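You operate a simulated robot arm through the tools that you are given. There is no shell and no other tool. Be economical: measure what you need, move in short steps, check, and stop when the job is done.

Carry out the task below with a simulated two-armed robot. There is one attempt and no reset: what you move stays moved.

JOB
On the top of the pale wood bench, pour about 70 ml from the teal jug into the small green vase, holding that steady with the other hand, and put the teal jug back.

It is judged by the outcome, as a careful person would: the job done as asked, and still so three seconds after it is handed in. It fails if anything else is knocked over, pushed out of place, dropped, spilled or broken.

ROBOT AND FRAMES
Two 6-joint arms with two-finger grippers on one trunk, on a base that drives. Base frame: it is fixed to the floor where the robot stands at the start and does not move with it; the origin is under the middle of the robot, x ahead of it, y to its left, z up; the surface under the hand at the start is at about z = 90. Readings come in cm, rad, newtons and seconds.
The left shoulder is at the start at [7, 17.6, 121.5], the right one opposite. With the tool pointing down near the work surface each hand reaches from about 46 to 80 cm from the robot's upright axis, wherever it stands, measured 20 degrees to its own side. Payload 2.45 kg a hand.
Tool frame (each hand has its own): the origin (TCP) lies between the finger pads and is the grasp point; the fingertips stand 2.6 cm ahead of it; z points along the fingers, y is the line along which they close. Largest opening 9.6 cm; the body of the gripper starts 6.9 cm behind the TCP.
Orientation is that of the tool frame in the base frame, as a unit quaternion [x, y, z, w]. With the fingers straight down and closing along the base's y, the tool's x points along the base's -x, its y along +y and its z along -z.

CONTROLS
- The arms move only by the tool send_rows. It takes "left_moves", "right_moves" or both (then of equal length, played together; a hand with none holds still); each is a list of rows, each an object of numbers (a shift or turn left out is 0, a gripper value left out holds the last): "dx", "dy", "dz": the shift along the base's x, y, z in cm; "rx", "ry", "rz": the turn, a rotation vector about the base's x, y, z in rad; "grip": the closure, from 0 (fully open) to 1 (shut). In form: [{"dx": .., "dy": .., "dz": .., "rx": .., "ry": .., "rz": .., "grip": ..}, ...]. A call has 1 to 10 rows; each row shifts and turns the commanded pose from where the row before left it. Each row takes 0.2 s and may step no farther than 5 cm and 0.15 rad from the row before; otherwise, or with a gripper value out of range, the whole call is refused. A pose out of reach is approached as far as the arm can. The call stops where the force on the tool passes 40 N (or 10 N more than at its start, if that is more) or the arm is blocked; 0.2 s more then pass. The fingers move at their own pace and stop on an object; they squeeze with about 34 N. The grip force told is the motor's: it shows also when the fingers shut on nothing. Time passes only in rows, and 0.2 s behind the last, so rows that do not move let the fingers close. It gives the time, the measured TCP pose, the force on the tool (base axes), the opening and the grip force at its end, in the units of the frame above (readings bear some noise), with the torque about the TCP (base axes, N m) and any sound that the robot's microphone picked up.
- Cameras (640 x 400 px; columns grow to the right, rows downward): "scene" is now at [14.02, -2.07, 154.57]; the picture's right is [-0.22, -0.98, 0.00], its down [-0.45, 0.10, -0.89] and it looks along [0.86, -0.19, -0.46] (base axes); focal length 253 px, centre (320, 200). "left" rides on the left gripper at [8.2, -0.3, -9.8] in its tool frame; the picture's right is [0.04, 1.00, 0.00], its down [-0.73, 0.03, -0.68] and it looks along [-0.68, 0.03, 0.73] (tool axes); focal length 256 px, centre (320, 200). "right" rides on the right gripper at [8.2, 0.3, -9.8] in its tool frame; the picture's right is [-0.04, 1.00, 0.00], its down [-0.73, -0.03, -0.68] and it looks along [-0.68, -0.03, 0.73] (tool axes); focal length 256 px, centre (320, 200). There is no depth. A picture from a camera that has moved, and an enlarged one, comes with that camera's place and axes in the base frame and with its lens.
- capture(camera): a new picture of that camera. It takes no simulated time.
- raise_lower(by): slides the trunk up (or, below 0, down) by that many cm; the arms and the scene camera ride with it, the base frame stays. It gives what a move gives, with no picture.
- steer(legs): drives the robot by 1 to 6 legs, each [ahead, left, turn to the left] in cm, cm and rad, along the robot's own axes; the way and the turn of a leg run together, so that a leg with both is an arc; at most 150 cm and 3.142 rad a leg. The arms and the cameras ride along, it lands a little off, and it stops where it bumps. It gives what a move gives.
- turn_head(pan, tilt): turns the head with the scene camera to pan (to the left, within 1.501 rad either way) and tilt (down, from -0.506 to 1.204), counted from straight ahead of the robot. It gives what a move gives.
- zoom(camera, box): a new picture of the part [left, top, right, bottom] of that camera's present view, enlarged. It takes no simulated time.
- finish_job(): hands the job in; it is judged then, once.

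Work in short steps. Places have to be worked out from the pictures, the camera data and where the tool is seen: move nearer, look again, correct. Check each grasp and each placing, and mend what went wrong. You have 120 turns and 88 pictures in all, those below and enlarged ones among them. Open the grippers and draw the arms clear of the work before you hand the job in, unless the task says otherwise; then end with one line.

The tools are called after "Request:" by a JSON object that holds its "op" and its "data". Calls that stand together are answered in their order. send_rows: Moves the arms, as the interface text tells. Its arguments: {"type":"object","properties":{"left_moves":{"type":"array","items":{"type":"object","properties":{"dx":{"type":"number"},"dy":{"type":"number"},"dz":{"type":"number"},"rx":{"type":"number"},"ry":{"type":"number"},"rz":{"type":"number"},"grip":{"type":"number"}}}},"right_moves":{"type":"array","items":{"type":"object","properties":{"dx":{"type":"number"},"dy":{"type":"number"},"dz":{"type":"number"},"rx":{"type":"number"},"ry":{"type":"number"},"rz":{"type":"number"},"grip":{"type":"number"}}}}},"required":[]} The other tools are called the same way: raise_lower (by) slides the trunk up or down; steer (legs) drives the base; turn_head (pan, tilt) turns the head that bears the scene camera; capture (camera) takes a picture; zoom (camera, box) takes an enlarged picture of a part of a camera's view; finish_job () hands the job in.

At the start:

```text
time: 0.0
left_ee_pos: [63.71, 9.8, 130.33]
left_tool_rot: [0.001, 1.0, 0.0, 0.0]
left_ft_force: [-0.2, -0.2, -1.5]
left_torque: [0.01, -0.04, 0.0]
left_finger_gap: 9.58
left_gripper_force: 0.1
right_ee_pos: [47.59, -43.49, 138.55]
right_tool_rot: [0.001, 1.0, 0.0, 0.0]
right_ft_force: [-0.3, 0.0, -0.2]
right_torque: [0.0, -0.01, -0.02]
right_finger_gap: 9.63
right_gripper_force: 0.2
trunk travel left (down, up): [-70.0, 14.0]
robot x, y, heading: [0.09, 0.21, 0.002]
head pan, tilt: [-0.22, 0.482]
```

scene: 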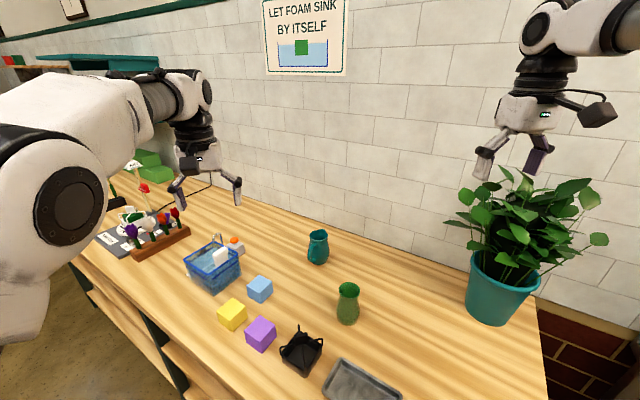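
right: 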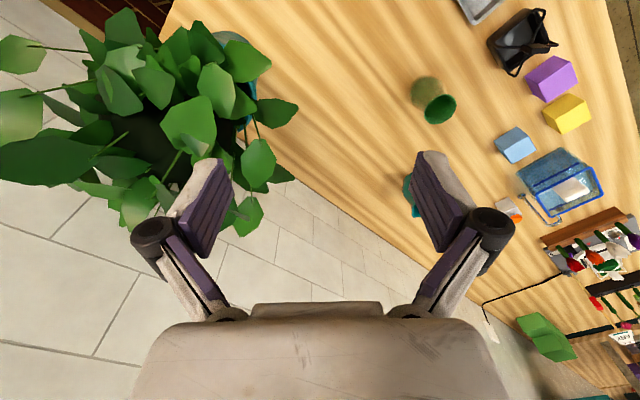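
left: 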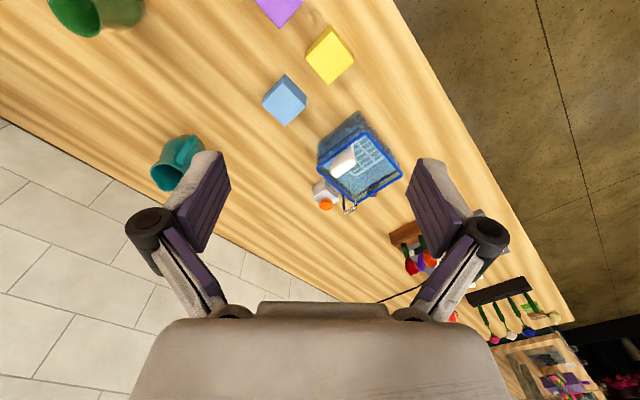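

I'll take enlarged views of the jug and the vase to judge their shape and place (roughly jug at (85,-17), vase at (59,-20)).

Request:
{"op": "zoom", "data": {"camera": "scene", "box": [260, 210, 420, 350]}}

Request:
{"op": "zoom", "data": {"camera": "right", "box": [360, 60, 520, 230]}}

Request:
{"op": "zoom", "data": {"camera": "left", "box": [60, 0, 260, 210]}}

```text
2.86 times, centred on (340, 280) of scene
camera zoom: at [14.02, -2.07, 154.57], right [-0.22, -0.98, 0.0], down [-0.45, 0.1, -0.89], along [0.86, -0.19, -0.46], focal length 723 px, centre (263, -29)
```

zoom: 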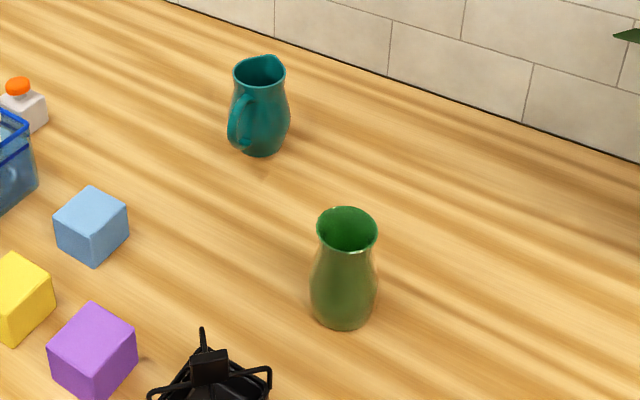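

```text
2.35 times, centred on (440, 145) of right
camera zoom: at [39.51, -43.19, 148.38], right [0.04, 1.0, 0.0], down [0.73, -0.03, 0.68], along [0.68, -0.03, -0.73], focal length 602 px, centre (38, 329)
```

zoom: 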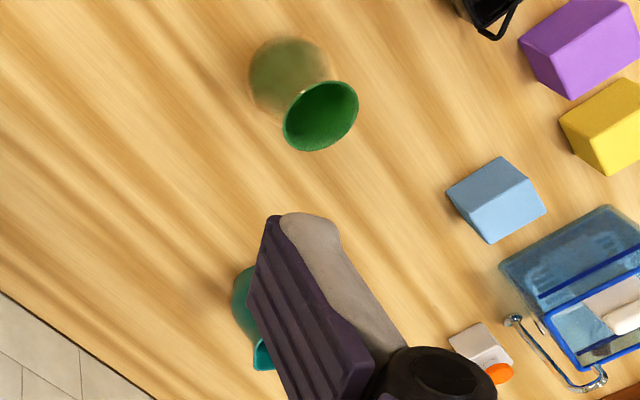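

```text
1.90 times, centred on (160, 105) of left
camera zoom: at [55.67, 9.63, 140.07], right [-0.04, 1.0, 0.0], down [0.73, 0.03, 0.68], along [0.68, 0.03, -0.73], focal length 488 px, centre (625, 381)
```

zoom: 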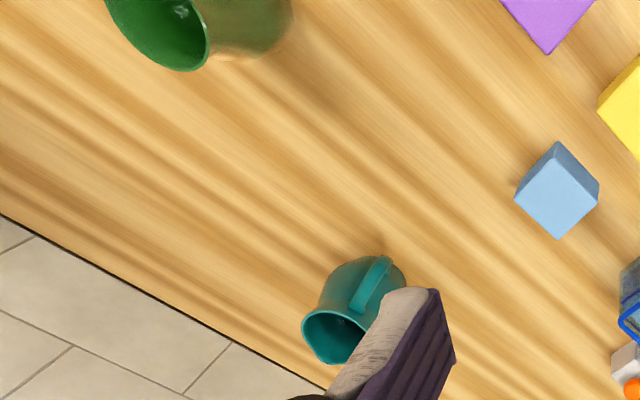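

Both vessels stand upright: the vase is near (60,-20.5) and the jug near (86,-17.5), each about 12 cm tall, with the jug's handle towards me. The jug is beyond easy reach and the bench runs obliquely, so I look down at the bench edge and the plant before driving.

Request:
{"op": "turn_head", "data": {"pan": 0.1, "tilt": 1.1}}

Request:
{"op": "capture", "data": {"camera": "scene"}}

Request:
{"op": "turn_head", "data": {"pan": -0.9, "tilt": 0.8}}

Request:
{"op": "capture", "data": {"camera": "scene"}}

```text
time: 1.0
left_ee_pos: [63.76, 9.99, 130.39]
left_tool_rot: [0.001, 1.0, 0.0, 0.002]
left_ft_force: [0.4, -0.5, 0.1]
left_torque: [-0.01, -0.02, 0.0]
left_finger_gap: 9.6
left_gripper_force: 0.1
right_ee_pos: [47.72, -43.42, 138.5]
right_tool_rot: [0.001, 1.0, -0.001, 0.001]
right_ft_force: [1.0, 0.5, -0.8]
right_torque: [0.01, -0.03, 0.0]
right_finger_gap: 9.58
right_gripper_force: 0.0
trunk travel left (down, up): [-70.0, 14.0]
robot x, y, heading: [-0.05, -0.4, -0.001]
head pan, tilt: [0.099, 1.1]
```

```text
81 pictures are left
camera scene: at [11.39, 0.55, 149.65], right [0.1, -1.0, 0.0], down [-0.89, -0.09, -0.45], along [0.45, 0.05, -0.89], focal length 253 px, centre (320, 200)
```

scene: 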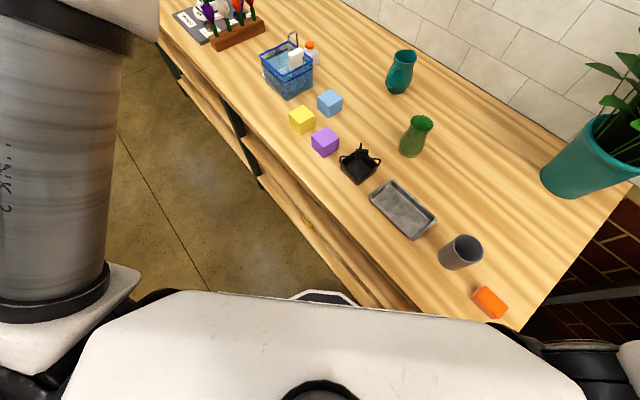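

```text
time: 2.3
left_ee_pos: [63.66, 9.84, 130.26]
left_tool_rot: [0.0, 1.0, 0.0, 0.0]
left_ft_force: [-0.3, 0.0, -1.0]
left_torque: [-0.02, 0.0, -0.02]
left_finger_gap: 9.62
left_gripper_force: 0.1
right_ee_pos: [47.62, -43.46, 138.66]
right_tool_rot: [0.0, 1.0, 0.0, 0.0]
right_ft_force: [0.2, 0.7, 0.1]
right_torque: [0.05, -0.03, -0.02]
right_finger_gap: 9.6
right_gripper_force: 0.0
trunk travel left (down, up): [-70.0, 14.0]
robot x, y, heading: [-0.13, -0.22, -0.0]
head pan, tilt: [-0.901, 0.799]
```

```text
80 pictures are left
camera scene: at [10.12, -6.39, 151.82], right [-0.78, -0.62, 0.0], down [-0.45, 0.56, -0.7], along [0.43, -0.55, -0.72], focal length 253 px, centre (320, 200)
```

scene: 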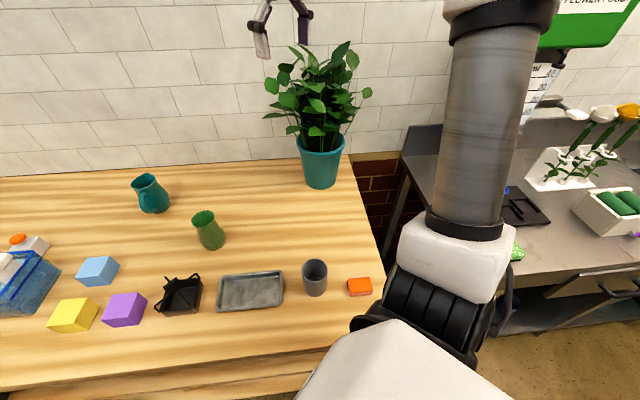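

Second view confirms jug ≈(87,-17) and vase ≈(60.7,-20.4); the bench front edge runs at about 45° some 27 cm from my axis. I drive parallel to the edge, away from the plant, then turn right so that jug lies ahead-left and vase ahead-right.

Request:
{"op": "steer", "data": {"legs": [[27, 27, 0], [0, 0, -0.7]]}}

Request:
{"op": "turn_head", "data": {"pan": 0.0, "tilt": 0.7}}

Request:
{"op": "capture", "data": {"camera": "scene"}}

```text
time: 6.5
left_ee_pos: [82.44, -6.17, 130.32]
left_tool_rot: [0.34, 0.94, 0.0, 0.0]
left_ft_force: [0.4, -0.2, 1.1]
left_torque: [-0.04, 0.01, 0.0]
left_finger_gap: 9.59
left_gripper_force: 0.0
right_ee_pos: [36.0, -37.12, 138.53]
right_tool_rot: [0.34, 0.94, 0.0, 0.0]
right_ft_force: [-0.5, 0.9, 0.1]
right_torque: [-0.01, 0.04, 0.03]
right_finger_gap: 9.6
right_gripper_force: 0.0
trunk travel left (down, up): [-70.0, 14.0]
robot x, y, heading: [27.03, 27.22, -0.698]
head pan, tilt: [-0.901, 0.799]
```

```text
time: 7.7
left_ee_pos: [82.6, -6.09, 130.31]
left_tool_rot: [0.34, 0.94, -0.001, 0.001]
left_ft_force: [-0.2, 0.2, 0.7]
left_torque: [-0.01, 0.01, -0.01]
left_finger_gap: 9.6
left_gripper_force: 0.1
right_ee_pos: [35.96, -37.09, 138.7]
right_tool_rot: [0.34, 0.94, 0.001, 0.0]
right_ft_force: [-0.3, -0.8, 0.4]
right_torque: [0.02, 0.0, 0.0]
right_finger_gap: 9.62
right_gripper_force: 0.1
trunk travel left (down, up): [-70.0, 14.0]
robot x, y, heading: [27.24, 26.83, -0.694]
head pan, tilt: [0.0, 0.7]
```

```text
79 pictures are left
camera scene: at [37.63, 18.11, 152.64], right [-0.64, -0.77, 0.0], down [-0.49, 0.41, -0.76], along [0.59, -0.49, -0.64], focal length 253 px, centre (320, 200)
```

scene: 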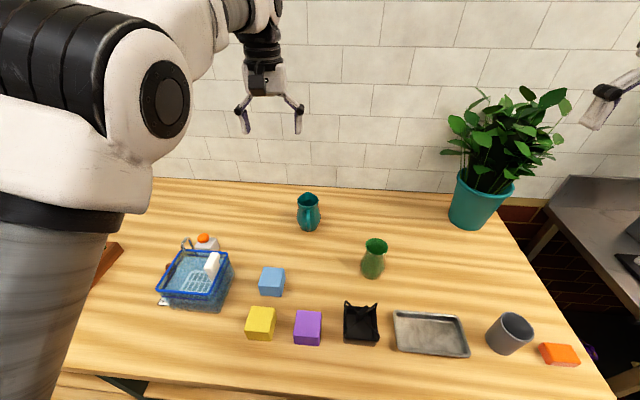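

Request:
{"op": "zoom", "data": {"camera": "scene", "box": [270, 170, 420, 290]}}

Request:
{"op": "capture", "data": {"camera": "left"}}

```text
3.33 times, centred on (345, 230) of scene
camera zoom: at [37.63, 18.11, 152.64], right [-0.64, -0.77, 0.0], down [-0.49, 0.41, -0.76], along [0.59, -0.49, -0.64], focal length 844 px, centre (237, 100)
```

zoom: 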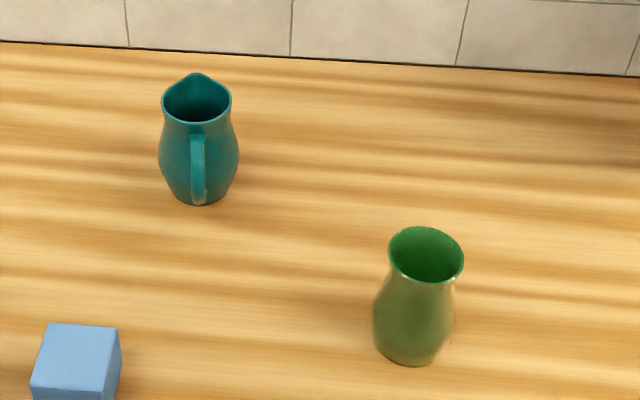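

```text
77 pictures are left
camera left: at [76.13, -1.28, 140.08], right [0.61, 0.79, 0.0], down [0.58, -0.45, 0.68], along [0.54, -0.41, -0.73], focal length 256 px, centre (320, 200)
```

left: 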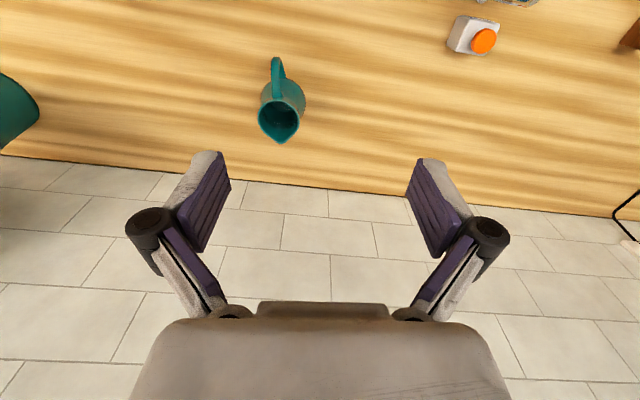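

The handle faces me squarely, jug axis ≈(86.5,-17.4), body max width ≈7.9 cm, rim z≈102. I'll grip the body with the left hand along the handle direction (handle between the fingers), so I pitch the left tool toward horizontal behind the jug, still high.

Request:
{"op": "send_rows", "data": {"left_moves": [{"dx": -0.75, "dy": -0.27, "dz": -2.2, "rx": -0.087, "ry": -0.104}, {"dx": -0.75, "dy": -0.27, "dz": -2.2, "rx": -0.087, "ry": -0.104}, {"dx": -0.75, "dy": -0.27, "dz": -2.2, "rx": -0.087, "ry": -0.104}, {"dx": -0.75, "dy": -0.27, "dz": -2.2, "rx": -0.087, "ry": -0.104}, {"dx": -0.75, "dy": -0.27, "dz": -2.2, "rx": -0.087, "ry": -0.104}, {"dx": -0.75, "dy": -0.27, "dz": -2.2, "rx": -0.087, "ry": -0.104}, {"dx": -0.75, "dy": -0.27, "dz": -2.2, "rx": -0.087, "ry": -0.104}, {"dx": -0.75, "dy": -0.27, "dz": -2.2, "rx": -0.087, "ry": -0.104}, {"dx": -0.75, "dy": -0.27, "dz": -2.2, "rx": -0.087, "ry": -0.104}, {}]}}

Request:
{"op": "capture", "data": {"camera": "left"}}

Request:
{"op": "capture", "data": {"camera": "scene"}}

```text
time: 10.1
left_ee_pos: [86.01, -5.02, 117.61]
left_tool_rot: [0.292, 0.839, -0.224, 0.402]
left_ft_force: [-0.6, -0.2, 0.2]
left_torque: [-0.01, -0.03, 0.0]
left_finger_gap: 9.6
left_gripper_force: 0.0
left hand out of reach, approached as far as the arm can: row 4, 5, 6, 7, 8, 9
right_ee_pos: [36.03, -37.05, 138.6]
right_tool_rot: [0.339, 0.941, 0.0, 0.0]
right_ft_force: [-0.2, -0.3, 0.6]
right_torque: [-0.02, 0.0, 0.02]
right_finger_gap: 9.59
right_gripper_force: 0.1
trunk travel left (down, up): [-70.0, 14.0]
robot x, y, heading: [27.49, 27.37, -0.698]
head pan, tilt: [0.0, 0.7]
stopped in row 10 (left hand): the arm was blocked; the commanded pose is now the measured one
```

```text
76 pictures are left
camera left: at [76.37, 3.36, 116.73], right [0.65, 0.74, -0.17], down [0.02, 0.21, 0.98], along [0.76, -0.64, 0.12], focal length 256 px, centre (320, 200)
```

left: 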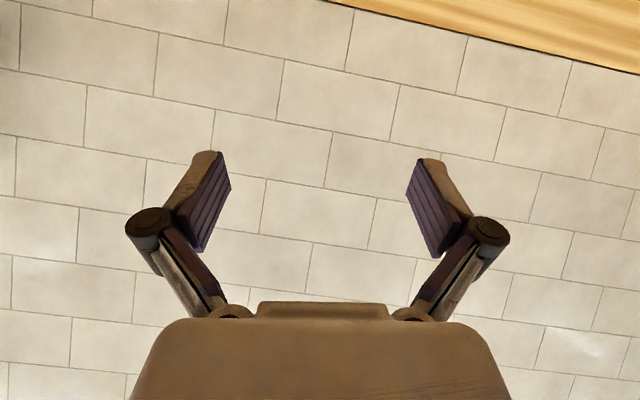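

```text
75 pictures are left
camera scene: at [37.62, 18.14, 152.64], right [-0.64, -0.77, 0.0], down [-0.5, 0.41, -0.76], along [0.59, -0.49, -0.64], focal length 253 px, centre (320, 200)
```

scene: 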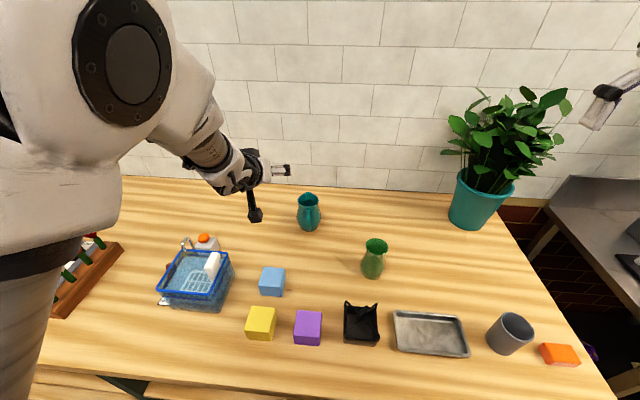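

The arm can't pitch the tool that far so close in, and the hand camera hangs below the fingers when pitched. I'll back the robot straight off by 16 cm to give the forearm a flatter line, then retry.

Request:
{"op": "steer", "data": {"legs": [[-16, 0, 0]]}}

Request:
{"op": "send_rows", "data": {"left_moves": [{"dz": -1}, {"dz": -1}]}}

```text
time: 11.6
left_ee_pos: [73.85, 5.17, 117.45]
left_tool_rot: [0.292, 0.84, -0.223, 0.4]
left_ft_force: [0.2, -0.5, -1.1]
left_torque: [0.01, 0.0, -0.02]
left_finger_gap: 9.61
left_gripper_force: 0.0
right_ee_pos: [23.88, -26.94, 138.49]
right_tool_rot: [0.34, 0.941, 0.0, -0.002]
right_ft_force: [1.1, 0.3, -0.3]
right_torque: [0.04, 0.03, -0.03]
right_finger_gap: 9.61
right_gripper_force: 0.2
trunk travel left (down, up): [-70.0, 14.0]
robot x, y, heading: [14.5, 36.87, -0.695]
head pan, tilt: [0.0, 0.7]
```

```text
time: 12.2
left_ee_pos: [73.92, 5.4, 115.95]
left_tool_rot: [0.288, 0.839, -0.227, 0.401]
left_ft_force: [0.5, -0.3, 0.2]
left_torque: [0.03, 0.02, -0.03]
left_finger_gap: 9.58
left_gripper_force: 0.1
right_ee_pos: [23.73, -26.78, 138.49]
right_tool_rot: [0.339, 0.941, 0.0, -0.001]
right_ft_force: [0.2, -1.0, -0.2]
right_torque: [0.01, 0.0, 0.01]
right_finger_gap: 9.61
right_gripper_force: 0.1
trunk travel left (down, up): [-70.0, 14.0]
robot x, y, heading: [15.18, 36.77, -0.692]
head pan, tilt: [0.0, 0.7]
```

Now the left tool is at about 35° pitch with a little roll; I correct to heading −40°, 30° down, and move to a pre‑grasp point 14 cm behind the jug, z≈105.

Request:
{"op": "send_rows", "data": {"left_moves": [{"dx": 0.4, "dy": -3.4, "dz": -1, "rx": 0.013, "ry": -0.043, "rz": 0.013}, {"dx": 0.4, "dy": -3.4, "dz": -3, "rx": 0.013, "ry": -0.043, "rz": 0.013}, {"dx": 0.5, "dy": -3.5, "dz": -3, "rx": 0.012, "ry": -0.043, "rz": 0.013}, {"dx": 0.5, "dy": -3.5, "dz": -4, "rx": 0.012, "ry": -0.042, "rz": 0.013}, {}]}}

Request:
{"op": "capture", "data": {"camera": "left"}}

Request:
{"op": "capture", "data": {"camera": "scene"}}

```text
refused: row 4 steps farther than a row can; nothing moved
```

```text
74 pictures are left
camera left: at [64.33, 13.62, 115.0], right [0.64, 0.74, -0.18], down [0.02, 0.22, 0.98], along [0.76, -0.63, 0.12], focal length 256 px, centre (320, 200)
```

left: 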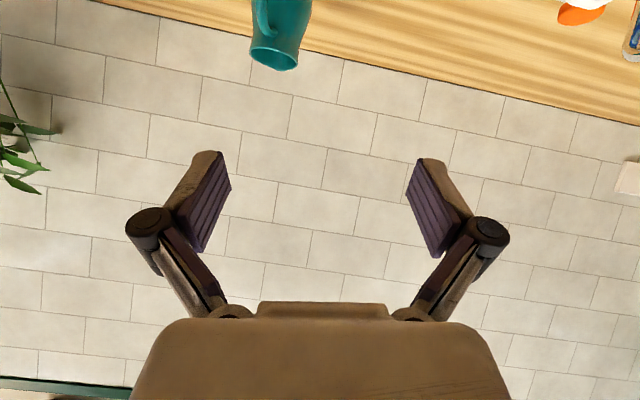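

```text
73 pictures are left
camera scene: at [25.42, 28.28, 152.63], right [-0.64, -0.77, 0.0], down [-0.5, 0.41, -0.76], along [0.59, -0.49, -0.65], focal length 253 px, centre (320, 200)
```

scene: 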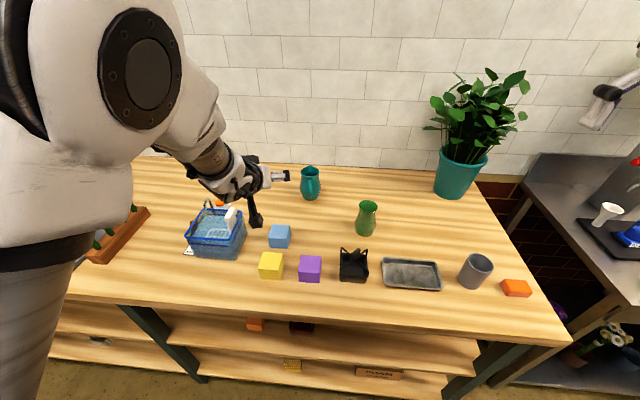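

The call was refused for step length; I resend with smaller steps.

Request:
{"op": "send_rows", "data": {"left_moves": [{"dx": 0.3, "dy": -2.3, "dz": -1, "rx": 0.01, "ry": -0.03, "rz": 0.01}, {"dx": 0.3, "dy": -2.3, "dz": -2, "rx": 0.01, "ry": -0.03, "rz": 0.01}, {"dx": 0.3, "dy": -2.3, "dz": -2, "rx": 0.01, "ry": -0.03, "rz": 0.01}, {"dx": 0.3, "dy": -2.3, "dz": -2, "rx": 0.01, "ry": -0.03, "rz": 0.01}, {"dx": 0.3, "dy": -2.3, "dz": -2, "rx": 0.01, "ry": -0.03, "rz": 0.01}, {"dx": 0.3, "dy": -2.3, "dz": -2, "ry": -0.02, "rz": 0.002}, {}]}}

Request:
{"op": "capture", "data": {"camera": "left"}}

Request:
{"op": "capture", "data": {"camera": "scene"}}

```text
time: 14.0
left_ee_pos: [79.66, -2.85, 117.65]
left_tool_rot: [0.277, 0.841, -0.201, 0.419]
left_ft_force: [0.1, 0.0, 0.3]
left_torque: [0.02, -0.02, 0.01]
left_finger_gap: 9.59
left_gripper_force: 0.1
left hand out of reach, approached as far as the arm can: row 2, 3, 4, 5, 6
right_ee_pos: [23.8, -26.87, 138.54]
right_tool_rot: [0.339, 0.941, 0.001, -0.001]
right_ft_force: [0.3, -0.4, 0.0]
right_torque: [0.02, -0.01, -0.02]
right_finger_gap: 9.58
right_gripper_force: 0.0
trunk travel left (down, up): [-70.0, 14.0]
robot x, y, heading: [15.01, 36.87, -0.696]
head pan, tilt: [0.0, 0.7]
stopped in row 7 (left hand): the arm was blocked; the commanded pose is now the measured one
```

```text
72 pictures are left
camera left: at [69.65, 4.93, 116.57], right [0.61, 0.78, -0.14], down [-0.02, 0.19, 0.98], along [0.79, -0.6, 0.13], focal length 256 px, centre (320, 200)
```

left: 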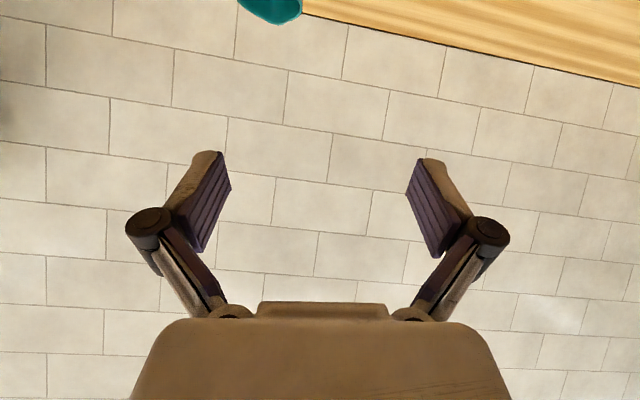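

```text
71 pictures are left
camera scene: at [25.38, 28.32, 152.63], right [-0.64, -0.77, 0.0], down [-0.5, 0.41, -0.76], along [0.59, -0.49, -0.64], focal length 253 px, centre (320, 200)
```

scene: 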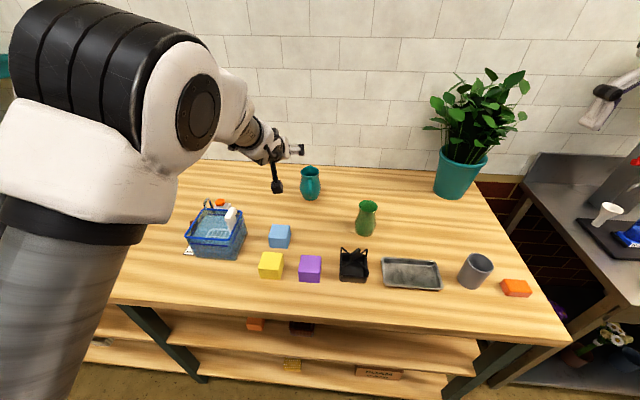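

The wrist-bend limit keeps the hand from going lower with a flat tool at this trunk height; so I'll lower the trunk. First I fix roll/heading and place the TCP about 12 cm behind the jug axis at the present height.

Request:
{"op": "send_rows", "data": {"left_moves": [{"dx": -0.8, "dy": -1.7, "dz": 0.5, "rx": 0.021, "ry": -0.017}, {"dx": -0.8, "dy": -1.7, "dz": 0.5, "rx": 0.021, "ry": -0.017}, {"dx": -0.4, "dy": -1.7, "rx": 0.02, "ry": -0.017}, {"dx": -0.4, "dy": -1.7, "rx": 0.02, "ry": -0.017}, {}]}}

```text
time: 15.4
left_ee_pos: [81.51, -7.46, 119.42]
left_tool_rot: [0.274, 0.844, -0.164, 0.43]
left_ft_force: [0.9, -0.4, 0.3]
left_torque: [-0.03, 0.05, 0.02]
left_finger_gap: 9.61
left_gripper_force: 0.1
left hand out of reach, approached as far as the arm can: row 3, 4
right_ee_pos: [23.75, -26.83, 138.47]
right_tool_rot: [0.34, 0.94, 0.0, -0.001]
right_ft_force: [0.6, 0.6, -0.2]
right_torque: [0.01, 0.0, -0.02]
right_finger_gap: 9.6
right_gripper_force: 0.1
trunk travel left (down, up): [-70.0, 14.0]
robot x, y, heading: [15.01, 37.02, -0.692]
head pan, tilt: [0.0, 0.7]
stopped in row 5 (left hand): the arm was blocked; the commanded pose is now the measured one
```

Lower the trunk 15 cm: the hand then hangs at about z 104, still short of the jug handle horizontally, then re-align.

Request:
{"op": "raise_lower", "data": {"by": -15}}

Request:
{"op": "send_rows", "data": {"left_moves": [{"dx": -1.5, "dy": 0.5, "dz": 2}, {"dx": -1.5, "dy": -1, "dz": 2}, {"dx": -1.2, "dy": -1.7}, {}]}}

```text
time: 17.1
left_ee_pos: [81.44, -7.48, 104.69]
left_tool_rot: [0.274, 0.843, -0.165, 0.432]
left_ft_force: [0.6, 0.1, -0.7]
left_torque: [-0.03, -0.01, -0.06]
left_finger_gap: 9.61
left_gripper_force: 0.2
right_ee_pos: [23.67, -26.78, 123.55]
right_tool_rot: [0.339, 0.941, -0.001, 0.0]
right_ft_force: [0.5, -1.1, 0.2]
right_torque: [0.01, 0.02, -0.02]
right_finger_gap: 9.6
right_gripper_force: 0.1
trunk travel left (down, up): [-55.0, 29.0]
robot x, y, heading: [14.83, 36.79, -0.697]
head pan, tilt: [0.0, 0.7]
```

```text
time: 18.3
left_ee_pos: [81.7, -7.21, 108.21]
left_tool_rot: [0.242, 0.857, -0.172, 0.422]
left_ft_force: [0.8, 0.4, -1.0]
left_torque: [0.0, 0.02, -0.02]
left_finger_gap: 9.61
left_gripper_force: 0.2
left hand out of reach, approached as far as the arm can: row 3
right_ee_pos: [23.79, -26.74, 123.45]
right_tool_rot: [0.339, 0.941, 0.0, -0.001]
right_ft_force: [-0.4, -0.2, -0.1]
right_torque: [0.01, -0.04, 0.0]
right_finger_gap: 9.57
right_gripper_force: 0.1
trunk travel left (down, up): [-55.0, 29.0]
robot x, y, heading: [14.7, 36.95, -0.696]
head pan, tilt: [0.0, 0.7]
stopped in row 4 (left hand): the arm was blocked; the commanded pose is now the measured one
```

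The tool seems unable to pitch flatter than the forearm, so a lower trunk is needed for a flat forearm. I'll look at the arm's posture before lowering more.

Request:
{"op": "turn_head", "data": {"pan": 0.5, "tilt": 0.6}}

Request:
{"op": "capture", "data": {"camera": "scene"}}

```text
time: 19.2
left_ee_pos: [81.59, -7.3, 108.4]
left_tool_rot: [0.242, 0.857, -0.172, 0.422]
left_ft_force: [-0.1, -0.1, 0.6]
left_torque: [-0.04, -0.02, 0.0]
left_finger_gap: 9.59
left_gripper_force: 0.0
right_ee_pos: [23.68, -26.74, 123.52]
right_tool_rot: [0.339, 0.941, -0.001, 0.001]
right_ft_force: [-0.5, 0.4, 0.4]
right_torque: [0.02, -0.02, -0.01]
right_finger_gap: 9.59
right_gripper_force: 0.1
trunk travel left (down, up): [-55.0, 29.0]
robot x, y, heading: [15.14, 36.67, -0.697]
head pan, tilt: [0.499, 0.6]
```

```text
70 pictures are left
camera scene: at [27.44, 32.09, 138.5], right [-0.19, -0.98, 0.0], down [-0.55, 0.11, -0.82], along [0.81, -0.16, -0.57], focal length 253 px, centre (320, 200)
```

scene: 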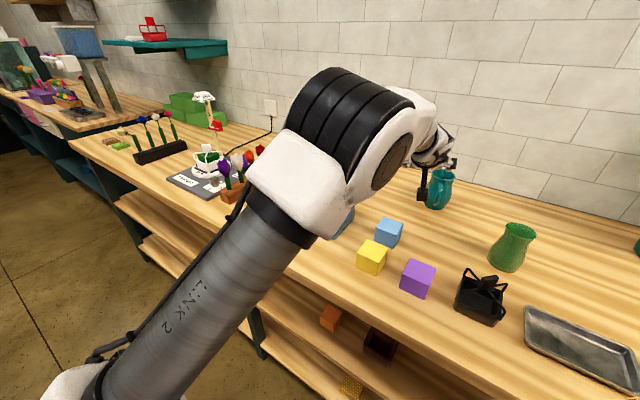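

The arm is almost straight from elbow to hand, so I raise the hand 10 cm while pulling it back and taking out roll, then lower the trunk by 22 cm so the forearm lies flatter.

Request:
{"op": "send_rows", "data": {"left_moves": [{"dz": 3, "rx": 0.01, "ry": -0.01, "rz": -0.02}, {"dz": 3, "rx": 0.02, "ry": -0.015, "rz": -0.02}, {"dz": 3, "rx": 0.02, "ry": -0.016, "rz": -0.02}, {"dz": 3, "rx": 0.02, "ry": -0.016, "rz": -0.02}, {"dx": -1.5, "dy": -1}, {"dx": -1.5, "dy": -1}, {"dx": -1.5, "dy": -1}, {}]}}

```text
time: 21.2
left_ee_pos: [82.2, -9.11, 114.5]
left_tool_rot: [0.253, 0.846, -0.148, 0.446]
left_ft_force: [0.1, -0.6, -0.1]
left_torque: [-0.02, 0.01, 0.02]
left_finger_gap: 9.61
left_gripper_force: 0.0
left hand out of reach, approached as far as the arm can: row 1, 2, 3, 4, 7
right_ee_pos: [23.77, -26.79, 123.57]
right_tool_rot: [0.339, 0.941, 0.0, -0.002]
right_ft_force: [-0.1, 0.3, -1.3]
right_torque: [0.0, 0.01, 0.01]
right_finger_gap: 9.6
right_gripper_force: 0.0
trunk travel left (down, up): [-55.0, 29.0]
robot x, y, heading: [15.13, 37.17, -0.698]
head pan, tilt: [0.499, 0.6]
stopped in row 8 (left hand): the arm was blocked; the commanded pose is now the measured one
```

The arm does hold a clean pose now (heading −35°, 34° down, no roll). I'll keep that posture and position it with base and trunk: back 5, slight left, turn −0.06, and re-check before lowering.

Request:
{"op": "steer", "data": {"legs": [[-5, 1.2, -0.06]]}}

Request:
{"op": "turn_head", "data": {"pan": 0.1, "tilt": 0.6}}

Request:
{"op": "capture", "data": {"camera": "scene"}}

Request:
{"op": "capture", "data": {"camera": "left"}}

```text
time: 22.2
left_ee_pos: [76.19, -8.9, 114.5]
left_tool_rot: [0.279, 0.838, -0.161, 0.441]
left_ft_force: [0.1, 0.3, 0.7]
left_torque: [0.0, 0.0, -0.01]
left_finger_gap: 9.6
left_gripper_force: 0.0
right_ee_pos: [17.02, -23.17, 123.47]
right_tool_rot: [0.369, 0.929, -0.001, -0.001]
right_ft_force: [-0.4, 0.1, -1.1]
right_torque: [-0.03, -0.03, 0.0]
right_finger_gap: 9.6
right_gripper_force: 0.0
trunk travel left (down, up): [-55.0, 29.0]
robot x, y, heading: [11.87, 41.38, -0.758]
head pan, tilt: [0.499, 0.6]
```

```text
time: 23.0
left_ee_pos: [76.38, -8.77, 114.5]
left_tool_rot: [0.278, 0.838, -0.161, 0.442]
left_ft_force: [-0.5, -0.5, -0.6]
left_torque: [-0.03, -0.01, 0.02]
left_finger_gap: 9.61
left_gripper_force: 0.1
right_ee_pos: [17.02, -22.97, 123.52]
right_tool_rot: [0.368, 0.93, 0.0, 0.0]
right_ft_force: [1.7, -0.8, -0.7]
right_torque: [0.04, 0.02, -0.05]
right_finger_gap: 9.59
right_gripper_force: 0.2
trunk travel left (down, up): [-55.0, 29.0]
robot x, y, heading: [11.94, 41.31, -0.753]
head pan, tilt: [0.099, 0.6]
```

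```text
69 pictures are left
camera scene: at [22.69, 32.38, 138.5], right [-0.61, -0.79, 0.0], down [-0.45, 0.34, -0.82], along [0.65, -0.5, -0.57], focal length 253 px, centre (320, 200)
```

scene: 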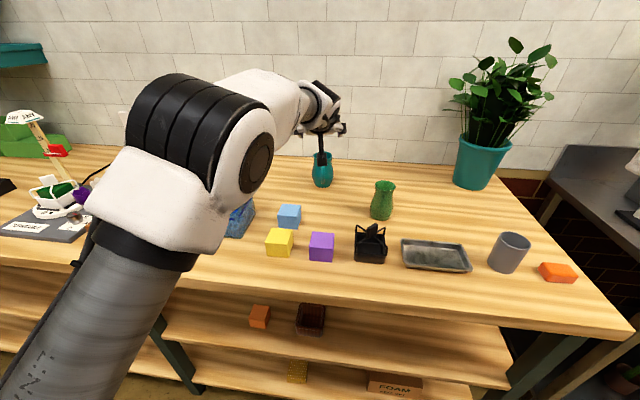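

```text
68 pictures are left
camera left: at [66.17, -1.32, 113.24], right [0.59, 0.8, -0.06], down [-0.09, 0.14, 0.99], along [0.8, -0.58, 0.15], focal length 256 px, centre (320, 200)
```

left: 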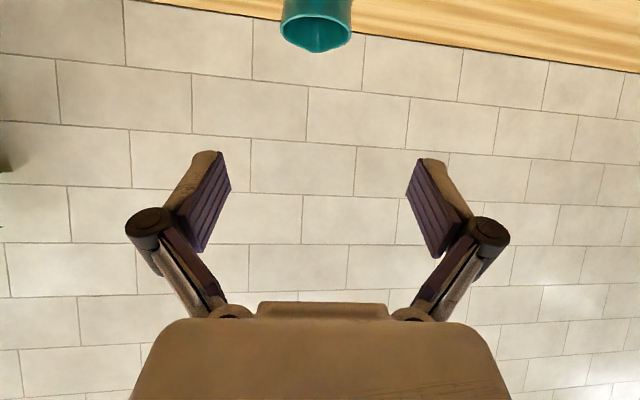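

Alignment looks excellent (jug centred between the fingers, TCP ≈13 cm behind its axis). Lower the trunk 17.5 cm to bring the TCP to z≈97.

Request:
{"op": "raise_lower", "data": {"by": -17.3}}

Request:
{"op": "capture", "data": {"camera": "left"}}

Request:
{"op": "capture", "data": {"camera": "scene"}}

```text
time: 25.0
left_ee_pos: [76.3, -8.8, 97.35]
left_tool_rot: [0.278, 0.838, -0.162, 0.441]
left_ft_force: [-0.3, -0.2, 0.0]
left_torque: [0.0, 0.01, 0.03]
left_finger_gap: 9.6
left_gripper_force: 0.0
right_ee_pos: [16.83, -22.92, 106.24]
right_tool_rot: [0.368, 0.93, 0.001, -0.001]
right_ft_force: [0.1, -0.2, 0.1]
right_torque: [0.0, 0.0, -0.03]
right_finger_gap: 9.58
right_gripper_force: 0.0
trunk travel left (down, up): [-37.7, 46.3]
robot x, y, heading: [11.83, 41.06, -0.752]
head pan, tilt: [0.099, 0.6]
```

```text
67 pictures are left
camera left: at [66.1, -1.26, 96.04], right [0.59, 0.8, -0.06], down [-0.09, 0.14, 0.99], along [0.8, -0.58, 0.15], focal length 256 px, centre (320, 200)
```

left: 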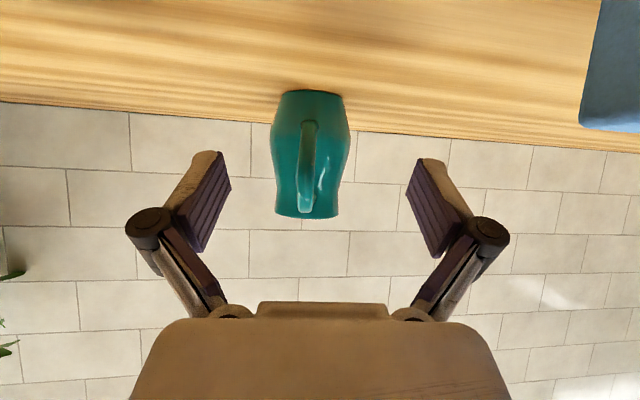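

```text
66 pictures are left
camera scene: at [22.61, 32.44, 121.21], right [-0.61, -0.79, 0.0], down [-0.45, 0.34, -0.83], along [0.65, -0.5, -0.56], focal length 253 px, centre (320, 200)
```

scene: 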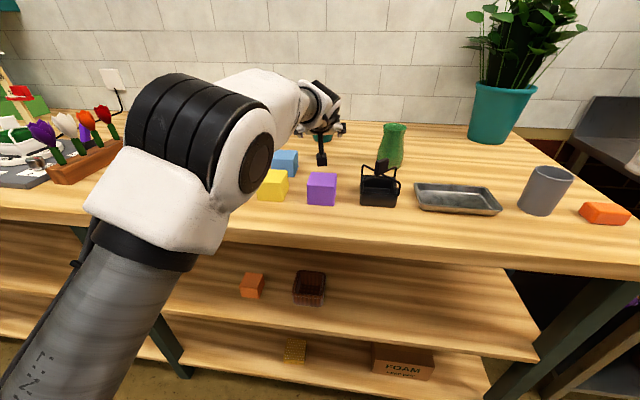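

Jug is about 0.4 cm right of the tool's line. Drive 7 cm along the tool heading with a slight right correction, then check.

Request:
{"op": "steer", "data": {"legs": [[7, 0.2, 0]]}}

Request:
{"op": "capture", "data": {"camera": "left"}}

```text
time: 26.0
left_ee_pos: [81.7, -13.51, 97.22]
left_tool_rot: [0.278, 0.838, -0.161, 0.44]
left_ft_force: [0.3, -0.7, -0.4]
left_torque: [0.01, -0.01, -0.01]
left_finger_gap: 9.61
left_gripper_force: 0.1
right_ee_pos: [22.27, -27.71, 106.14]
right_tool_rot: [0.368, 0.93, 0.001, -0.002]
right_ft_force: [0.4, 0.0, 1.3]
right_torque: [0.05, 0.05, 0.03]
right_finger_gap: 9.62
right_gripper_force: 0.1
trunk travel left (down, up): [-37.7, 46.3]
robot x, y, heading: [17.1, 36.62, -0.756]
head pan, tilt: [0.099, 0.6]
```

```text
65 pictures are left
camera left: at [71.46, -5.99, 95.89], right [0.59, 0.81, -0.06], down [-0.09, 0.14, 0.99], along [0.8, -0.58, 0.15], focal length 256 px, centre (320, 200)
```

left: 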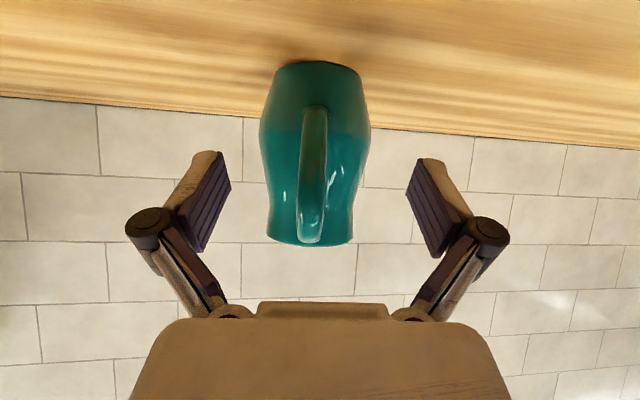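

Centred within ~0.3 cm. Lower 1 cm to grip at the widest part, then drive 5 cm further so the TCP stops ~1.2 cm short of the jug's axis (handle clear of the palm).

Request:
{"op": "raise_lower", "data": {"by": -1}}

Request:
{"op": "steer", "data": {"legs": [[5, 0.3, 0]]}}

Request:
{"op": "capture", "data": {"camera": "left"}}

```text
time: 26.6
left_ee_pos: [81.59, -13.36, 96.41]
left_tool_rot: [0.278, 0.838, -0.163, 0.441]
left_ft_force: [0.0, -0.6, -0.6]
left_torque: [-0.01, 0.02, 0.03]
left_finger_gap: 9.62
left_gripper_force: 0.1
right_ee_pos: [22.13, -27.52, 105.26]
right_tool_rot: [0.367, 0.93, 0.0, -0.001]
right_ft_force: [0.3, -0.2, -0.4]
right_torque: [-0.01, -0.03, 0.03]
right_finger_gap: 9.6
right_gripper_force: 0.1
trunk travel left (down, up): [-36.7, 47.3]
robot x, y, heading: [17.26, 36.81, -0.76]
head pan, tilt: [0.099, 0.6]
```

```text
time: 27.5
left_ee_pos: [85.53, -16.64, 96.17]
left_tool_rot: [0.279, 0.838, -0.163, 0.44]
left_ft_force: [0.3, -0.9, -0.3]
left_torque: [-0.03, -0.01, 0.0]
left_finger_gap: 9.61
left_gripper_force: 0.1
right_ee_pos: [26.05, -30.96, 105.17]
right_tool_rot: [0.368, 0.93, 0.001, -0.002]
right_ft_force: [1.0, 0.0, -1.4]
right_torque: [0.02, 0.04, 0.01]
right_finger_gap: 9.6
right_gripper_force: 0.1
trunk travel left (down, up): [-36.7, 47.3]
robot x, y, heading: [20.93, 33.33, -0.748]
head pan, tilt: [0.099, 0.6]
```

```text
64 pictures are left
camera left: at [75.34, -9.2, 94.88], right [0.59, 0.81, -0.06], down [-0.09, 0.14, 0.99], along [0.8, -0.58, 0.15], focal length 256 px, centre (320, 200)
```

left: 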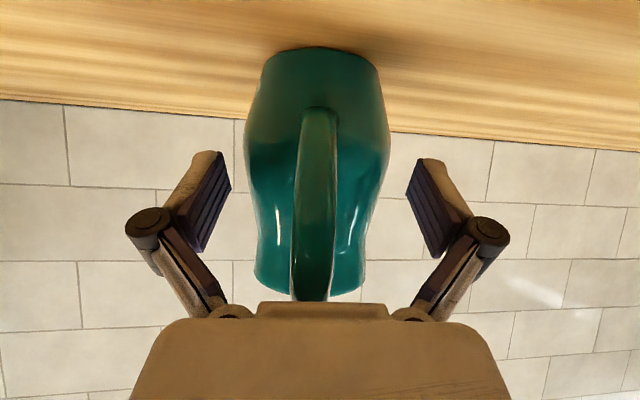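

The jug body lies between the fingers, tips slightly past its axis and no contact. Close the left gripper.

Request:
{"op": "send_rows", "data": {"left_moves": [{"grip": 0.15}, {"grip": 0.3}, {"grip": 0.6}, {"grip": 1.0}, {}, {}]}}

Request:
{"op": "capture", "data": {"camera": "left"}}

```text
time: 28.9
left_ee_pos: [85.44, -16.49, 96.44]
left_tool_rot: [0.278, 0.837, -0.163, 0.441]
left_ft_force: [0.1, 2.4, 4.7]
left_torque: [0.02, -0.09, 0.09]
left_finger_gap: 7.39
left_gripper_force: 34.3
right_ee_pos: [25.98, -30.84, 105.24]
right_tool_rot: [0.368, 0.93, 0.0, 0.0]
right_ft_force: [0.0, -0.8, 0.4]
right_torque: [-0.02, 0.0, 0.01]
right_finger_gap: 9.59
right_gripper_force: 0.1
trunk travel left (down, up): [-36.7, 47.3]
robot x, y, heading: [20.98, 33.34, -0.755]
head pan, tilt: [0.099, 0.6]
```

```text
63 pictures are left
camera left: at [75.22, -9.03, 95.1], right [0.59, 0.81, -0.06], down [-0.09, 0.14, 0.99], along [0.8, -0.58, 0.15], focal length 256 px, centre (320, 200)
```

left: 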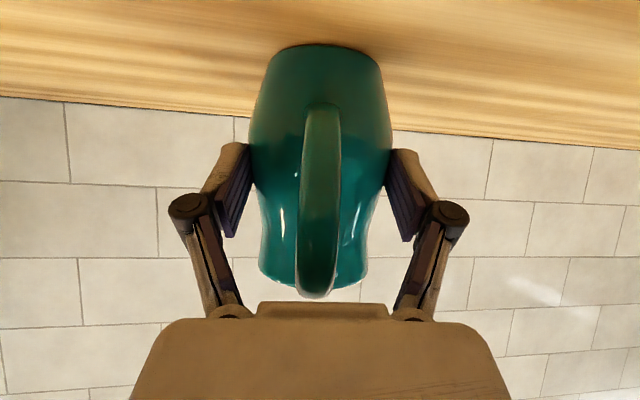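

Gripped at 7.39 cm with 34 N, handle clear of the palm. Lift 3 cm with the trunk and check the weight.

Request:
{"op": "raise_lower", "data": {"by": 3}}

Request:
{"op": "send_rows", "data": {"left_moves": [{}, {}]}}

Request:
{"op": "capture", "data": {"camera": "left"}}

```text
time: 29.6
left_ee_pos: [85.43, -16.56, 99.52]
left_tool_rot: [0.28, 0.836, -0.164, 0.442]
left_ft_force: [2.4, -1.1, 5.6]
left_torque: [-0.1, -0.69, 0.02]
left_finger_gap: 6.22
left_gripper_force: 34.2
right_ee_pos: [25.88, -30.76, 108.17]
right_tool_rot: [0.368, 0.93, 0.0, -0.001]
right_ft_force: [-0.4, 0.6, -0.6]
right_torque: [0.0, 0.0, -0.02]
right_finger_gap: 9.59
right_gripper_force: 0.1
trunk travel left (down, up): [-39.7, 44.3]
robot x, y, heading: [20.95, 33.26, -0.755]
head pan, tilt: [0.099, 0.6]
```

```text
time: 30.2
left_ee_pos: [85.35, -16.57, 99.4]
left_tool_rot: [0.278, 0.837, -0.163, 0.442]
left_ft_force: [2.5, -2.4, 8.4]
left_torque: [-0.18, -0.75, -0.1]
left_finger_gap: 6.19
left_gripper_force: 34.6
right_ee_pos: [26.03, -30.8, 108.16]
right_tool_rot: [0.369, 0.93, 0.0, 0.0]
right_ft_force: [0.8, 1.1, -0.7]
right_torque: [0.0, 0.03, -0.01]
right_finger_gap: 9.58
right_gripper_force: 0.0
trunk travel left (down, up): [-39.7, 44.3]
robot x, y, heading: [20.73, 33.61, -0.752]
head pan, tilt: [0.099, 0.6]
```

```text
62 pictures are left
camera left: at [75.2, -9.08, 98.14], right [0.59, 0.8, -0.06], down [-0.09, 0.14, 0.99], along [0.8, -0.58, 0.15], focal length 256 px, centre (320, 200)
```

left: 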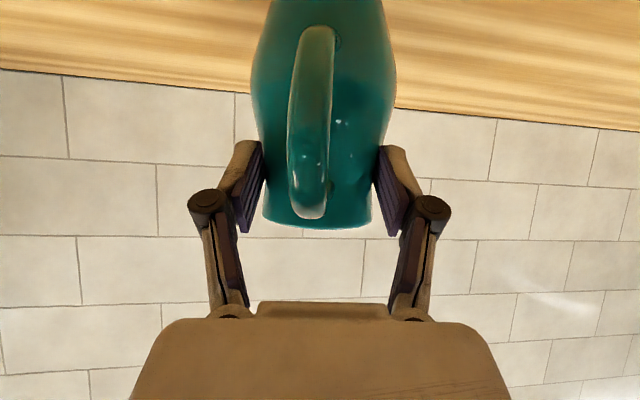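

The jug did not rise: the fingers slid up the tapered body to the neck (gap 6.2). It's still standing in place. I reopen, lower 5 cm to grip at/just under the widest part (z≈93.5), and close again.

Request:
{"op": "send_rows", "data": {"left_moves": [{"grip": 0.6}, {"grip": 0.3}, {"grip": 0.0}, {}]}}

Request:
{"op": "raise_lower", "data": {"by": -5}}

Request:
{"op": "capture", "data": {"camera": "left"}}

```text
time: 31.2
left_ee_pos: [85.45, -16.58, 99.34]
left_tool_rot: [0.278, 0.838, -0.162, 0.441]
left_ft_force: [-0.6, -0.7, -0.6]
left_torque: [0.02, 0.01, 0.01]
left_finger_gap: 9.6
left_gripper_force: 0.0
right_ee_pos: [26.02, -30.75, 108.31]
right_tool_rot: [0.369, 0.93, 0.001, 0.0]
right_ft_force: [0.2, -0.1, -0.9]
right_torque: [-0.02, 0.0, 0.0]
right_finger_gap: 9.61
right_gripper_force: 0.1
trunk travel left (down, up): [-39.7, 44.3]
robot x, y, heading: [20.76, 33.48, -0.752]
head pan, tilt: [0.099, 0.6]
```

```text
time: 32.2
left_ee_pos: [85.4, -16.59, 94.36]
left_tool_rot: [0.277, 0.838, -0.162, 0.441]
left_ft_force: [0.1, -0.3, -0.2]
left_torque: [0.01, 0.01, 0.0]
left_finger_gap: 9.59
left_gripper_force: 0.0
right_ee_pos: [25.95, -30.81, 103.09]
right_tool_rot: [0.368, 0.93, 0.001, 0.0]
right_ft_force: [0.4, 1.1, -0.7]
right_torque: [0.02, 0.01, 0.0]
right_finger_gap: 9.59
right_gripper_force: 0.0
trunk travel left (down, up): [-34.7, 49.3]
robot x, y, heading: [21.23, 33.34, -0.752]
head pan, tilt: [0.099, 0.6]
```

```text
61 pictures are left
camera left: at [75.24, -9.09, 93.02], right [0.59, 0.81, -0.06], down [-0.09, 0.14, 0.99], along [0.8, -0.58, 0.15], focal length 256 px, centre (320, 200)
```

left: 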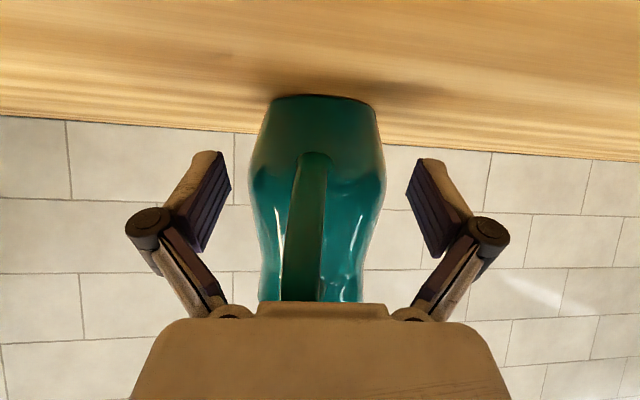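

The pads' tips now line up with the widest belt of the jug. Close and lift a bit.

Request:
{"op": "send_rows", "data": {"left_moves": [{"grip": 0.15}, {"grip": 0.3}, {"grip": 0.6}, {"grip": 1.0}, {}, {}]}}

Request:
{"op": "raise_lower", "data": {"by": 1.5}}

Request:
{"op": "capture", "data": {"camera": "left"}}

```text
time: 33.6
left_ee_pos: [85.44, -16.64, 94.43]
left_tool_rot: [0.278, 0.838, -0.162, 0.442]
left_ft_force: [0.9, -1.3, 3.0]
left_torque: [-0.21, 0.01, 0.06]
left_finger_gap: 7.86
left_gripper_force: 33.6
right_ee_pos: [25.91, -30.87, 103.24]
right_tool_rot: [0.368, 0.93, 0.0, -0.001]
right_ft_force: [-0.6, 0.2, 0.1]
right_torque: [0.01, -0.01, 0.0]
right_finger_gap: 9.59
right_gripper_force: 0.2
trunk travel left (down, up): [-34.7, 49.3]
robot x, y, heading: [21.07, 33.49, -0.758]
head pan, tilt: [0.099, 0.6]
```

```text
time: 34.2
left_ee_pos: [85.53, -16.6, 95.66]
left_tool_rot: [0.278, 0.838, -0.162, 0.441]
left_ft_force: [0.7, 0.0, -4.2]
left_torque: [0.05, 0.08, 0.0]
left_finger_gap: 7.87
left_gripper_force: 33.7
right_ee_pos: [26.11, -30.92, 104.62]
right_tool_rot: [0.368, 0.93, 0.001, -0.001]
right_ft_force: [0.4, -0.3, -0.6]
right_torque: [-0.01, 0.04, 0.01]
right_finger_gap: 9.61
right_gripper_force: 0.1
trunk travel left (down, up): [-36.2, 47.8]
robot x, y, heading: [20.59, 33.25, -0.755]
head pan, tilt: [0.099, 0.6]
```

```text
60 pictures are left
camera left: at [75.29, -9.16, 94.38], right [0.59, 0.81, -0.06], down [-0.09, 0.14, 0.99], along [0.8, -0.58, 0.15], focal length 256 px, centre (320, 200)
```

left: 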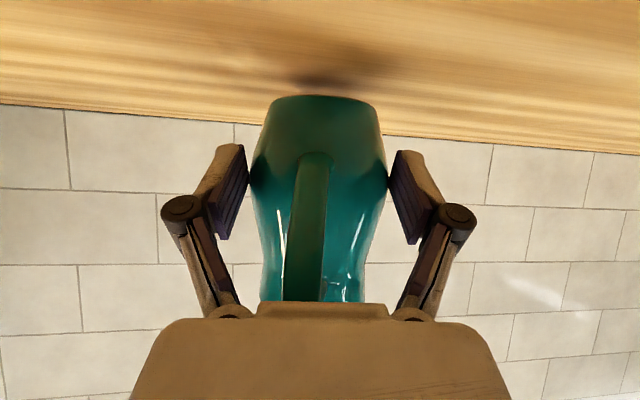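

Jug is lifted and hangs firmly (≈4.2 N, no slip). Raise the trunk 13.5 cm so its base clears the vase rim; this also takes the right hand well above the grey cup it hovers over.

Request:
{"op": "raise_lower", "data": {"by": 13.5}}

Request:
{"op": "capture", "data": {"camera": "scene"}}

```text
time: 35.8
left_ee_pos: [85.44, -16.54, 109.16]
left_tool_rot: [0.279, 0.838, -0.162, 0.44]
left_ft_force: [0.8, 0.1, -5.0]
left_torque: [0.07, 0.08, 0.0]
left_finger_gap: 7.85
left_gripper_force: 33.6
right_ee_pos: [26.05, -30.89, 118.21]
right_tool_rot: [0.368, 0.93, 0.001, -0.001]
right_ft_force: [-0.2, 0.7, 0.4]
right_torque: [-0.04, -0.01, 0.02]
right_finger_gap: 9.61
right_gripper_force: 0.1
trunk travel left (down, up): [-49.7, 34.3]
robot x, y, heading: [21.14, 33.62, -0.759]
head pan, tilt: [0.099, 0.6]
```

```text
59 pictures are left
camera scene: at [31.79, 24.5, 133.19], right [-0.61, -0.79, 0.0], down [-0.45, 0.34, -0.82], along [0.65, -0.5, -0.57], focal length 253 px, centre (320, 200)
```

scene: 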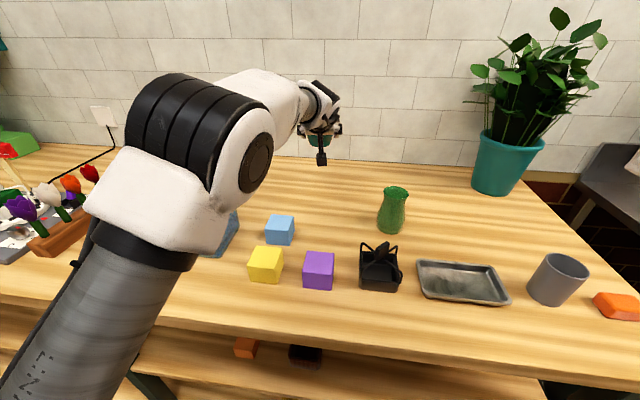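

Shift the base ~12 cm to the right and 2 back, so the vase sits centrally ~68 cm ahead, between both arms.

Request:
{"op": "steer", "data": {"legs": [[-2, -12, 0]]}}

```text
time: 37.0
left_ee_pos: [75.9, -23.8, 109.35]
left_tool_rot: [0.278, 0.838, -0.162, 0.441]
left_ft_force: [0.2, 0.7, -3.8]
left_torque: [0.09, 0.09, 0.02]
left_finger_gap: 7.82
left_gripper_force: 33.5
right_ee_pos: [16.38, -38.12, 118.23]
right_tool_rot: [0.368, 0.93, 0.0, -0.001]
right_ft_force: [0.7, 0.1, 0.2]
right_torque: [-0.01, -0.03, 0.02]
right_finger_gap: 9.6
right_gripper_force: 0.1
trunk travel left (down, up): [-49.7, 34.3]
robot x, y, heading: [11.48, 25.82, -0.753]
head pan, tilt: [0.099, 0.6]
```

Now turn the left tool to the right (yaw) about the vertical while bringing it toward the left side of the vase, jug kept upright. Half of it first.

Request:
{"op": "send_rows", "data": {"left_moves": [{"dx": -1.5, "dy": 1.6, "rz": -0.08}, {"dx": -1.5, "dy": 1.6, "rz": -0.08}, {"dx": -1.5, "dy": 1.6, "rz": -0.08}, {"dx": -1.5, "dy": 1.6, "rz": -0.08}, {"dx": -1.5, "dy": 1.6, "rz": -0.08}]}}

Request:
{"op": "capture", "data": {"camera": "left"}}

```text
time: 38.2
left_ee_pos: [73.12, -18.76, 105.62]
left_tool_rot: [0.357, 0.783, -0.219, 0.46]
left_ft_force: [-0.6, -0.2, -3.4]
left_torque: [0.09, 0.03, 0.0]
left_finger_gap: 7.85
left_gripper_force: 34.2
left hand out of reach, approached as far as the arm can: row 1, 2, 3, 4
right_ee_pos: [16.33, -37.96, 118.23]
right_tool_rot: [0.368, 0.93, 0.001, 0.0]
right_ft_force: [-0.9, -0.4, 0.0]
right_torque: [-0.03, -0.01, 0.04]
right_finger_gap: 9.61
right_gripper_force: 0.0
trunk travel left (down, up): [-49.7, 34.3]
robot x, y, heading: [11.24, 26.19, -0.757]
head pan, tilt: [0.099, 0.6]
```

```text
58 pictures are left
camera left: at [64.8, -9.41, 103.11], right [0.75, 0.66, -0.05], down [-0.12, 0.21, 0.97], along [0.65, -0.72, 0.24], focal length 256 px, centre (320, 200)
```

left: 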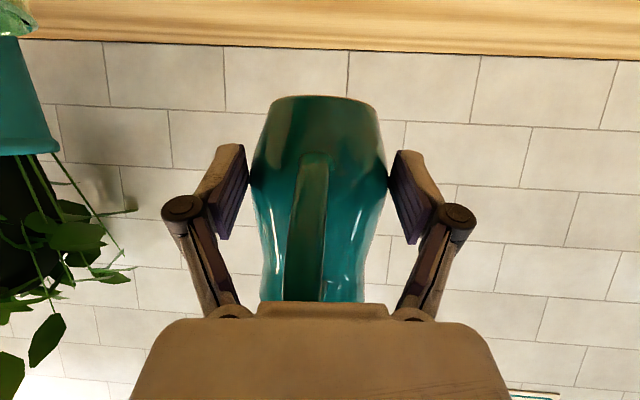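

Row 5 is reported reachable though the hand lags; I let it settle with an empty row and read again.

Request:
{"op": "send_rows", "data": {"left_moves": [{}, {}]}}

```text
time: 38.9
left_ee_pos: [73.15, -18.69, 105.96]
left_tool_rot: [0.357, 0.782, -0.219, 0.462]
left_ft_force: [0.2, -0.2, -4.2]
left_torque: [0.09, 0.03, 0.01]
left_finger_gap: 7.81
left_gripper_force: 33.7
right_ee_pos: [16.43, -38.13, 118.08]
right_tool_rot: [0.368, 0.93, 0.0, -0.001]
right_ft_force: [-0.4, -0.9, 0.2]
right_torque: [-0.01, 0.03, -0.02]
right_finger_gap: 9.57
right_gripper_force: 0.2
trunk travel left (down, up): [-49.7, 34.3]
robot x, y, heading: [11.57, 26.26, -0.753]
head pan, tilt: [0.099, 0.6]
```

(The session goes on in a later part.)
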